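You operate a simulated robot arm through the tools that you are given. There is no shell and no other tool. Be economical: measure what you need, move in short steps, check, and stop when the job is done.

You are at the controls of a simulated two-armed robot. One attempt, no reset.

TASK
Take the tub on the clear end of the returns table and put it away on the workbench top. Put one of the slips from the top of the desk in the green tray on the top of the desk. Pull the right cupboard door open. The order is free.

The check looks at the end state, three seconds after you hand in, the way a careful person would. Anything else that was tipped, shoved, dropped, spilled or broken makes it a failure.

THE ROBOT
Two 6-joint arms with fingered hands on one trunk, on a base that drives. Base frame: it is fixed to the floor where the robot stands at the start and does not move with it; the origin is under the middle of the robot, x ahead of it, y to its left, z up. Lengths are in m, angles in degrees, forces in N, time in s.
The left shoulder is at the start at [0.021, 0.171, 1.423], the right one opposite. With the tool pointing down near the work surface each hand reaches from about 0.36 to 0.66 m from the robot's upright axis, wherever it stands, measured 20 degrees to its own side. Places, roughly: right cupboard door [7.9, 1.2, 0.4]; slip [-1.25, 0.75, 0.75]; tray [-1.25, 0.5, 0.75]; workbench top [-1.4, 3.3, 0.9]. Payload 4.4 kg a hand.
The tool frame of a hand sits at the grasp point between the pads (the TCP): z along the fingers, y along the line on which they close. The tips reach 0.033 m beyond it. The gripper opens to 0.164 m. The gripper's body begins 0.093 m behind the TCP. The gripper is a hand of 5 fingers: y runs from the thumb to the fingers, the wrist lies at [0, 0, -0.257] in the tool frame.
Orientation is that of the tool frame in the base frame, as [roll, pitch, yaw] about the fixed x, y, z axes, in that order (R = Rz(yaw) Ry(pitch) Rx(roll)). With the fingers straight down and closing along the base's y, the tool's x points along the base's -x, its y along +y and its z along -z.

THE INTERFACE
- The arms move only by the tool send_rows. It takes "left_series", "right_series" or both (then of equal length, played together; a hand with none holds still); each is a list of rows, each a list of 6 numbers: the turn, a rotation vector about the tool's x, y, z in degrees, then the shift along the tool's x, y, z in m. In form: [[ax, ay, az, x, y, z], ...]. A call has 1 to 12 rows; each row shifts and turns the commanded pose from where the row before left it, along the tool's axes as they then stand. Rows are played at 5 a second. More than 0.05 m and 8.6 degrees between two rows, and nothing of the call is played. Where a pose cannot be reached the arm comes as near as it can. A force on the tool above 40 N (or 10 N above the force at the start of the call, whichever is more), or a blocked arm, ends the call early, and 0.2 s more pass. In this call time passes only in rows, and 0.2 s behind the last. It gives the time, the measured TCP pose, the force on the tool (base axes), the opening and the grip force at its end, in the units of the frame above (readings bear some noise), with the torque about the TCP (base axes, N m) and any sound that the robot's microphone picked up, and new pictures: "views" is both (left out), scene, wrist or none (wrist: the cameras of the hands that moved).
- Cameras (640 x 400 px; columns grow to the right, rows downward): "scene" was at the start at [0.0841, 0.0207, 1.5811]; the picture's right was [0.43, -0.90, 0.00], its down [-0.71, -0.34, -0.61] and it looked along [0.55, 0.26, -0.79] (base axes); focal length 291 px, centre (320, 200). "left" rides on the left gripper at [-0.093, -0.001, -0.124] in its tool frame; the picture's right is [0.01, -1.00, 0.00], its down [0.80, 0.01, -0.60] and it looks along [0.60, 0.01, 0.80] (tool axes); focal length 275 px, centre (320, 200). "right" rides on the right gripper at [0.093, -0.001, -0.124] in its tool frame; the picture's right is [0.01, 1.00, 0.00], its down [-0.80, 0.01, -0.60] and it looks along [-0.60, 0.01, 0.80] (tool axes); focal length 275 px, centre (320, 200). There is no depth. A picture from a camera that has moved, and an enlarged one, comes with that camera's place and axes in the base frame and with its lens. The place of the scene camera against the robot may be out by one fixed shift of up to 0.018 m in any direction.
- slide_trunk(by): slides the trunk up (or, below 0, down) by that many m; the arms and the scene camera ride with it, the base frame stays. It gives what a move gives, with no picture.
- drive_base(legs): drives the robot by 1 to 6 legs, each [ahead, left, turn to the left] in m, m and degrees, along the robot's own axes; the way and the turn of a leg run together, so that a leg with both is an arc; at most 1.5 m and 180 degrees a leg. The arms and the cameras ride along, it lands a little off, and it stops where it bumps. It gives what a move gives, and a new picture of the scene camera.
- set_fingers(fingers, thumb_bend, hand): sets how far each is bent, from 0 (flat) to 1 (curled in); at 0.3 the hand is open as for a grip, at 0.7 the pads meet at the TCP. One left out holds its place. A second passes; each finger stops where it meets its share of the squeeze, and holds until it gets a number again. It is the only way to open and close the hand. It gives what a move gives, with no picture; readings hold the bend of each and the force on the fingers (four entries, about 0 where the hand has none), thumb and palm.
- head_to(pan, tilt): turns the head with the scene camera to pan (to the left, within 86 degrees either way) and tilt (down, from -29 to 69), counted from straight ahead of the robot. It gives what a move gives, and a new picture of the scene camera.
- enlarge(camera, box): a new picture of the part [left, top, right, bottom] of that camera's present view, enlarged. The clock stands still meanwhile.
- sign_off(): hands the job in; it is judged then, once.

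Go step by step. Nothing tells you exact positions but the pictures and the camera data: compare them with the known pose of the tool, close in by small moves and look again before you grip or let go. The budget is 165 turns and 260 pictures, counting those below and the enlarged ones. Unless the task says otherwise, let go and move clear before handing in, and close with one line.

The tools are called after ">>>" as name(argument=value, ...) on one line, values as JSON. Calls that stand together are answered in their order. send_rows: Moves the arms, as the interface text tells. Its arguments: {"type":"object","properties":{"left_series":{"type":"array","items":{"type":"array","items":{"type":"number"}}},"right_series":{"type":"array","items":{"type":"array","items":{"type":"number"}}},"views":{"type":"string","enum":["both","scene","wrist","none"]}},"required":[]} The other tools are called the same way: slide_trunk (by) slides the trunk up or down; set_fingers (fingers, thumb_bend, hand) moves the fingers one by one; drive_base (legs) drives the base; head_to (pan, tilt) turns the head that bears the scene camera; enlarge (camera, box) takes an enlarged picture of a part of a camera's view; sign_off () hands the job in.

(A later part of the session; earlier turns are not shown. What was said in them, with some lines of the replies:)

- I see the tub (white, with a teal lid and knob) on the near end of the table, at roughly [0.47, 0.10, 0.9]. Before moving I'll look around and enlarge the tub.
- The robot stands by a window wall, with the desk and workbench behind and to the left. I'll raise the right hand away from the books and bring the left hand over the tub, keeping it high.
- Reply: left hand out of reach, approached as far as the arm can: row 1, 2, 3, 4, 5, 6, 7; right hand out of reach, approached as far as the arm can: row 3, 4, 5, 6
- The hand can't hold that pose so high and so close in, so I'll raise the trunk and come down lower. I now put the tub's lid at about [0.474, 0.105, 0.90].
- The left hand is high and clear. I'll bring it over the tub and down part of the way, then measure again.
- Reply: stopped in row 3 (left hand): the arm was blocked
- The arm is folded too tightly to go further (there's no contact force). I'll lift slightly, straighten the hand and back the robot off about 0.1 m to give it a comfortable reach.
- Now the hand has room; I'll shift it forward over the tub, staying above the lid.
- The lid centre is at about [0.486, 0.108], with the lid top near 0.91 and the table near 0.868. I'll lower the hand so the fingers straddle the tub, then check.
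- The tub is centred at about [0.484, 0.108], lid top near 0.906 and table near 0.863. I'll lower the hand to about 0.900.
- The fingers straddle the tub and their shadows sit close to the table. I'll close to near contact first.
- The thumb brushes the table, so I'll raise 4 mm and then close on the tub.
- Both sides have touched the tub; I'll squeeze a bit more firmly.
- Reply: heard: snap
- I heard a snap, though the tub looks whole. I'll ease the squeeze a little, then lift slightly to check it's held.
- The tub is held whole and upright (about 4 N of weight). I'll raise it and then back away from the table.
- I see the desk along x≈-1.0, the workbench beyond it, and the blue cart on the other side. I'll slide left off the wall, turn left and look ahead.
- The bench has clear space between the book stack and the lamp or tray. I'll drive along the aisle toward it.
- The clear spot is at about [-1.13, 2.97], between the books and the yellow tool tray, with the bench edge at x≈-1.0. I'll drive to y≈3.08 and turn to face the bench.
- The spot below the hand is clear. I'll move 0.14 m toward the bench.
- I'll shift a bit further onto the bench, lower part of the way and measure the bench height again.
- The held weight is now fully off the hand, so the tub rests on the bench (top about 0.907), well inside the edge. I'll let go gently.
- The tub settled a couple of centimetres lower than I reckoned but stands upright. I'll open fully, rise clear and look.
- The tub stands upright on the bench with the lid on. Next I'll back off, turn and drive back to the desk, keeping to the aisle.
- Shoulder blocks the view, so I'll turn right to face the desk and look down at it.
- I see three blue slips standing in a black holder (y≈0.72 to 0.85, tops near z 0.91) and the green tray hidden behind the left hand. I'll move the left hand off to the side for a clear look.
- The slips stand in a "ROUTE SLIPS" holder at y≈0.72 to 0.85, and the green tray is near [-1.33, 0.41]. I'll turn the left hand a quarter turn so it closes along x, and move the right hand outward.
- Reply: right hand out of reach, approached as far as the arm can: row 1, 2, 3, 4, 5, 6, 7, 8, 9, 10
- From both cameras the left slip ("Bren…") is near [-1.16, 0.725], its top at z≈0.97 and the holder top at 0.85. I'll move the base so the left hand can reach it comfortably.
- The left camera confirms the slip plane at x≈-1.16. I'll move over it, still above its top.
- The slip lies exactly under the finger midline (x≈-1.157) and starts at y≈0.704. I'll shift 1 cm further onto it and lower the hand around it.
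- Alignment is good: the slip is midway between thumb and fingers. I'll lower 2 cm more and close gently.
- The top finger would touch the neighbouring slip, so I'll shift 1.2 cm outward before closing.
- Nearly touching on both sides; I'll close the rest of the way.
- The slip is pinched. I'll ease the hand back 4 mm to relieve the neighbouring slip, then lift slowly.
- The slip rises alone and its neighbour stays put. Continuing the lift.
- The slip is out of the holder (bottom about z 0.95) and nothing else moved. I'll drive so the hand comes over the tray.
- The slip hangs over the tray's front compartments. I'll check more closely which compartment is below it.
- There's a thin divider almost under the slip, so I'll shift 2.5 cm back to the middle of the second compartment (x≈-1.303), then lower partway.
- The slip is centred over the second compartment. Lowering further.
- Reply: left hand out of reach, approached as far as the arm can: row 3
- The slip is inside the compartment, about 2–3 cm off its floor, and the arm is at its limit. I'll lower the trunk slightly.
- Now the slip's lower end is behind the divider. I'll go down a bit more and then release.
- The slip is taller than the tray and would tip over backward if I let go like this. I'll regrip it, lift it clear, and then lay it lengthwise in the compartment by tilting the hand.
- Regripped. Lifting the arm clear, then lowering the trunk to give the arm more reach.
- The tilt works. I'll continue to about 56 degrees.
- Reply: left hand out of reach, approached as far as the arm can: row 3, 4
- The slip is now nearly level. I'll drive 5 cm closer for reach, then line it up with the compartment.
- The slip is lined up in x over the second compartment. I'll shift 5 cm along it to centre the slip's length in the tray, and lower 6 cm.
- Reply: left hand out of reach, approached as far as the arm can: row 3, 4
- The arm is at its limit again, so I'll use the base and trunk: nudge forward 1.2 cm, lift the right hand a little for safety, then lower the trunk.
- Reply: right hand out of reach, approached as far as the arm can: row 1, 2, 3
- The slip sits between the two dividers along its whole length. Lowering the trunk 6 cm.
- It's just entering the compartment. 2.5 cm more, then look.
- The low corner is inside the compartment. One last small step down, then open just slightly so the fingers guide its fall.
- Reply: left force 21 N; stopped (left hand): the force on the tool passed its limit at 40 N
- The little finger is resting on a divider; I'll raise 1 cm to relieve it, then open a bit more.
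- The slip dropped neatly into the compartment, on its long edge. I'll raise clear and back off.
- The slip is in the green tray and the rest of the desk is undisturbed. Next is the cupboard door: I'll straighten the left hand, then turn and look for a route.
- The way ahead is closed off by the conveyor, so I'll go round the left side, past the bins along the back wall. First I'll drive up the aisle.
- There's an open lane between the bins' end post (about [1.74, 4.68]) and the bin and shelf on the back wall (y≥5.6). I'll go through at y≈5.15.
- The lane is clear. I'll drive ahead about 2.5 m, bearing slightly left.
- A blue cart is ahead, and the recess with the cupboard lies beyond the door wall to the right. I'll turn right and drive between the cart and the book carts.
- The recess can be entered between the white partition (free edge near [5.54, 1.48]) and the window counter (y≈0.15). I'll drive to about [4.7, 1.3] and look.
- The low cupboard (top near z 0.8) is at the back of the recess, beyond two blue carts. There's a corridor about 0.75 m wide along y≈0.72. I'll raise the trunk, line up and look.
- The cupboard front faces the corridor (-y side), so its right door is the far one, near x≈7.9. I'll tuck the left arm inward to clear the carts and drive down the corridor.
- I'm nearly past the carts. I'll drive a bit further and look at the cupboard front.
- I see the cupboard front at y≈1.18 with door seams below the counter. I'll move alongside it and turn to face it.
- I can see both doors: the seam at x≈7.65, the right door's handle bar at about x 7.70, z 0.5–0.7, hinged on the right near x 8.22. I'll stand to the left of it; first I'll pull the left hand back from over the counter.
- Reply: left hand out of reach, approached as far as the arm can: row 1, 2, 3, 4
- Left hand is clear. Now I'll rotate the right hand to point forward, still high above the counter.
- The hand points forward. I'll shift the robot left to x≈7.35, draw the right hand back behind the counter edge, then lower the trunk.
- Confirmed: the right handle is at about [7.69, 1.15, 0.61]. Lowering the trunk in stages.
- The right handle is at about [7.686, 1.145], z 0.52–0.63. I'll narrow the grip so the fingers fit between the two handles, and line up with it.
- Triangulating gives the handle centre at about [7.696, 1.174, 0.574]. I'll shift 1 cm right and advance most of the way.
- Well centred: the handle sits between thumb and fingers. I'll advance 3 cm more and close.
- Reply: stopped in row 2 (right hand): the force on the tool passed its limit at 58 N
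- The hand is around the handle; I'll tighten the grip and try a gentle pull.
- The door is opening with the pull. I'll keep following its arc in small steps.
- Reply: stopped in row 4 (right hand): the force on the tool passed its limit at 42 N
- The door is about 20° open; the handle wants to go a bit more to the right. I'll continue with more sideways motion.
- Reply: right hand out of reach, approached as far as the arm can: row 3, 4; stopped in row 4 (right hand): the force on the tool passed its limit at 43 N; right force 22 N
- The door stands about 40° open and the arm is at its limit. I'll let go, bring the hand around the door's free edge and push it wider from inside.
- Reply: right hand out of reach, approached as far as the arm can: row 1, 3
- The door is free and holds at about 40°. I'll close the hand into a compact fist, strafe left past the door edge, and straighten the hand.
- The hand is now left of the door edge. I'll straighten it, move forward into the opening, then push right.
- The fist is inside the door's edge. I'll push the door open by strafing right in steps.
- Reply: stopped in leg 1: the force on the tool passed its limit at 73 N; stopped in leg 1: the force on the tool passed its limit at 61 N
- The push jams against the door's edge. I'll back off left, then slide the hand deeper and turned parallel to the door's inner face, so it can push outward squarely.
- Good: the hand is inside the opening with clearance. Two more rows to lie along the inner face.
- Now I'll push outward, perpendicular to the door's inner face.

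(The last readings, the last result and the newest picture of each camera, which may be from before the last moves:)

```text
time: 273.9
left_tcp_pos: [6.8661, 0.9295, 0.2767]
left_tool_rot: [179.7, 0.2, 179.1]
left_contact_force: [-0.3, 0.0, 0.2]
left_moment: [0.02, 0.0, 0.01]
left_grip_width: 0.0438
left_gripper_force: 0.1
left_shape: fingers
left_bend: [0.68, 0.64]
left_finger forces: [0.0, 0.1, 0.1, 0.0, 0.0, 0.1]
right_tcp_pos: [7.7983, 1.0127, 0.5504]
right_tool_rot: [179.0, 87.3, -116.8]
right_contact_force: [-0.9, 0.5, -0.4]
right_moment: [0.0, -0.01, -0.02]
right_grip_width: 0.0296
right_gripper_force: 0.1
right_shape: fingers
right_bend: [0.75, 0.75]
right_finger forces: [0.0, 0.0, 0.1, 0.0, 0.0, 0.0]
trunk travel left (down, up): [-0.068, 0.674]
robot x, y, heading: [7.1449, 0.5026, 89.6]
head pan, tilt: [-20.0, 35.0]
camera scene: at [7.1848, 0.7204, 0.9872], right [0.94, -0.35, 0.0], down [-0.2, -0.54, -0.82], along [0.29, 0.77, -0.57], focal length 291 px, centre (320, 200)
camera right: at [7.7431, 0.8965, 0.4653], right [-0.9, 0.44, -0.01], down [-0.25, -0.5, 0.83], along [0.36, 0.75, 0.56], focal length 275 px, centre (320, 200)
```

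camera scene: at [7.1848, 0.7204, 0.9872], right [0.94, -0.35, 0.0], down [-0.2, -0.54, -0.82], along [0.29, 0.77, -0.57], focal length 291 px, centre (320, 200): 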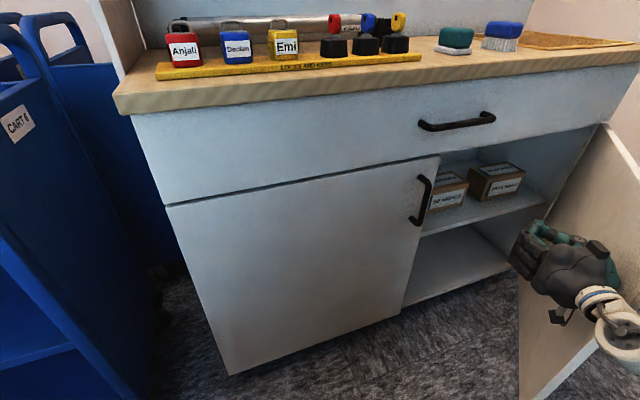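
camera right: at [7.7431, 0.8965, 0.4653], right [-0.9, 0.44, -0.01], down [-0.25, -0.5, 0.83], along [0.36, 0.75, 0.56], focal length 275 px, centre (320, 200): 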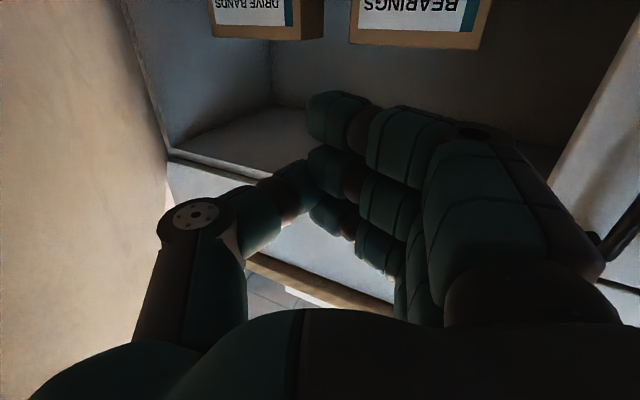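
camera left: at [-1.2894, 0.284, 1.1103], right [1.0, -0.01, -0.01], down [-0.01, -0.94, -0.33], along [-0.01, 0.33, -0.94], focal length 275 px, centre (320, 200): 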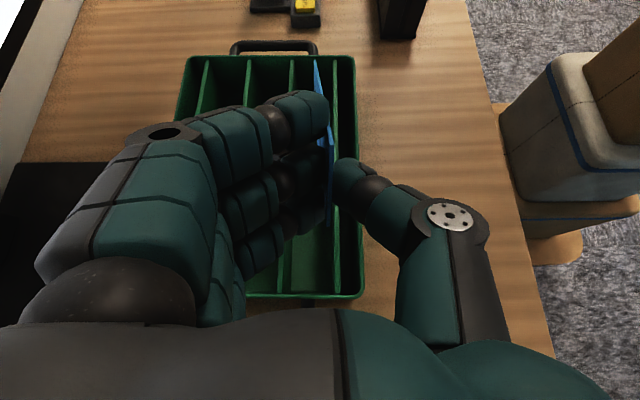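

Door is now around 65–70°. Pushing a bit further with the arm.

>>> send_rows(right_series=[[-3, 0, 0, 0, -0.025, 0], [-3, 0, 0, 0, -0.025, 0], [-3, 0, 0, 0, -0.025, 0], [-3, 0, 0, 0, -0.025, 0], [-3, 0, 0, 0, -0.025, 0], [-3, 0, 0, 0, -0.025, 0]], views="scene")

```text
time: 275.3
left_tcp_pos: [6.8658, 0.9295, 0.2772]
left_tool_rot: [179.7, 0.2, 179.1]
left_contact_force: [0.2, 0.5, -0.1]
left_moment: [0.04, -0.01, 0.0]
left_grip_width: 0.0439
left_gripper_force: 0.0
left_shape: fingers
left_bend: [0.68, 0.64]
left_finger forces: [0.0, 0.0, 0.0, 0.0, 0.0, 0.0]
right_tcp_pos: [7.9429, 0.9642, 0.5503]
right_tool_rot: [161.0, 87.2, -117.0]
right_contact_force: [0.0, 0.3, 0.2]
right_moment: [-0.04, -0.02, 0.02]
right_grip_width: 0.0297
right_gripper_force: 0.1
right_shape: fingers
right_bend: [0.75, 0.75]
right_finger forces: [0.0, 0.0, 0.0, 0.0, 0.1, 0.0]
trunk travel left (down, up): [-0.068, 0.674]
robot x, y, heading: [7.1493, 0.5019, 89.4]
head pan, tilt: [-20.0, 35.0]
camera scene: at [7.1849, 0.7206, 0.9872], right [0.94, -0.35, 0.0], down [-0.2, -0.54, -0.82], along [0.29, 0.77, -0.57], focal length 291 px, centre (320, 200)
```

scene: 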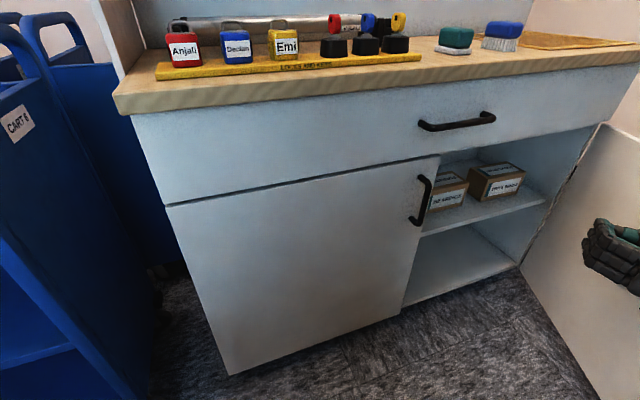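

The door stands about 90° open. I'll draw the hand back clear of it and check.

>>> send_rows(right_series=[[0, 0, 0, 0, 0.03, 0], [0, 0, 0, 0, 0.03, 0], [0, 0, 0, 0, 0.03, -0.01], [0, 0, 0, 0, 0.03, -0.02], [0, 0, 0, 0, 0.03, -0.02], [0, 0, 0, 0, 0.03, -0.02]], views="none")

>>> drive_base(legs=[[0, 0.1, 0]])

>>> head_to(pan=-50, tilt=30)

```text
time: 276.7
left_tcp_pos: [6.8656, 0.9288, 0.2759]
left_tool_rot: [179.7, 0.2, 179.1]
left_contact_force: [-0.1, 0.2, 0.0]
left_moment: [-0.03, 0.0, -0.01]
left_grip_width: 0.0435
left_gripper_force: 0.0
left_shape: fingers
left_bend: [0.68, 0.64]
left_finger forces: [0.0, 0.0, 0.0, 0.0, 0.1, 0.1]
right_tcp_pos: [7.7464, 0.9191, 0.5545]
right_tool_rot: [160.1, 87.3, -118.0]
right_contact_force: [0.0, 0.9, -0.9]
right_moment: [0.02, -0.01, -0.04]
right_grip_width: 0.0297
right_gripper_force: 0.0
right_shape: fingers
right_bend: [0.75, 0.75]
right_finger forces: [0.0, 0.0, 0.1, 0.0, 0.0, 0.1]
right hand out of reach, approached as far as the arm can: row 6
trunk travel left (down, up): [-0.068, 0.674]
robot x, y, heading: [7.1435, 0.5006, 89.1]
head pan, tilt: [-20.0, 35.0]
```

```text
time: 277.9
left_tcp_pos: [6.7658, 0.9295, 0.2759]
left_tool_rot: [179.7, 0.1, 179.2]
left_contact_force: [0.6, 0.0, 0.1]
left_moment: [0.0, 0.01, 0.01]
left_grip_width: 0.0439
left_gripper_force: 0.0
left_shape: fingers
left_bend: [0.68, 0.64]
left_finger forces: [0.0, 0.1, 0.1, 0.0, 0.0, 0.1]
right_tcp_pos: [7.6486, 0.9202, 0.5522]
right_tool_rot: [160.1, 87.2, -118.0]
right_contact_force: [1.0, -0.5, -0.2]
right_moment: [0.02, 0.0, 0.03]
right_grip_width: 0.0297
right_gripper_force: 0.0
right_shape: fingers
right_bend: [0.75, 0.75]
right_finger forces: [0.0, 0.1, 0.1, 0.0, 0.1, 0.1]
trunk travel left (down, up): [-0.068, 0.674]
robot x, y, heading: [7.0476, 0.5041, 89.4]
head pan, tilt: [-20.0, 35.0]
camera scene: at [7.0854, 0.7215, 0.9872], right [0.94, -0.35, 0.0], down [-0.2, -0.54, -0.82], along [0.29, 0.77, -0.57], focal length 291 px, centre (320, 200)
```

scene: 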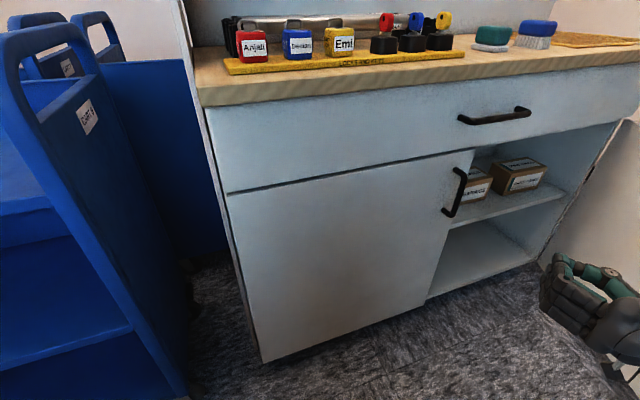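

```text
time: 278.8
left_tcp_pos: [6.7652, 0.93, 0.2767]
left_tool_rot: [179.6, 0.2, 179.1]
left_contact_force: [-0.3, -0.7, -0.2]
left_moment: [0.01, -0.03, -0.01]
left_grip_width: 0.0441
left_gripper_force: 0.0
left_shape: fingers
left_bend: [0.68, 0.64]
left_finger forces: [0.0, 0.0, 0.1, 0.0, 0.1, 0.0]
right_tcp_pos: [7.647, 0.922, 0.5534]
right_tool_rot: [160.3, 87.3, -117.8]
right_contact_force: [0.4, 0.8, -0.1]
right_moment: [0.0, 0.01, 0.01]
right_grip_width: 0.0299
right_gripper_force: 0.1
right_shape: fingers
right_bend: [0.75, 0.75]
right_finger forces: [0.0, 0.1, 0.0, 0.0, 0.0, 0.0]
trunk travel left (down, up): [-0.068, 0.674]
robot x, y, heading: [7.0442, 0.5037, 89.5]
head pan, tilt: [-50.0, 30.0]
camera scene: at [7.1241, 0.6965, 0.995], right [0.63, -0.77, 0.0], down [-0.39, -0.32, -0.87], along [0.67, 0.55, -0.5], focal length 291 px, centre (320, 200)
```

scene: 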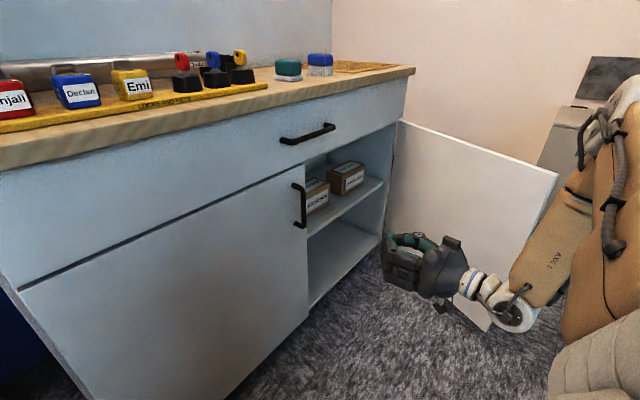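

The right cupboard door stands wide open and the hand is clear of it, with nothing around it disturbed. The tub is on the workbench and the slip is in the green tray, so I'm handing in.

>>> sign_off()

```text
The job is handed in.
```

I did all three tasks and handed the job in. The tub is on the workbench, one slip is in the green tray, and the right cupboard door is open about 90°. I heard a snap while first squeezing the tub, and it fell 2–3 cm when I let go, but it looked whole and upright with its lid on afterwards.
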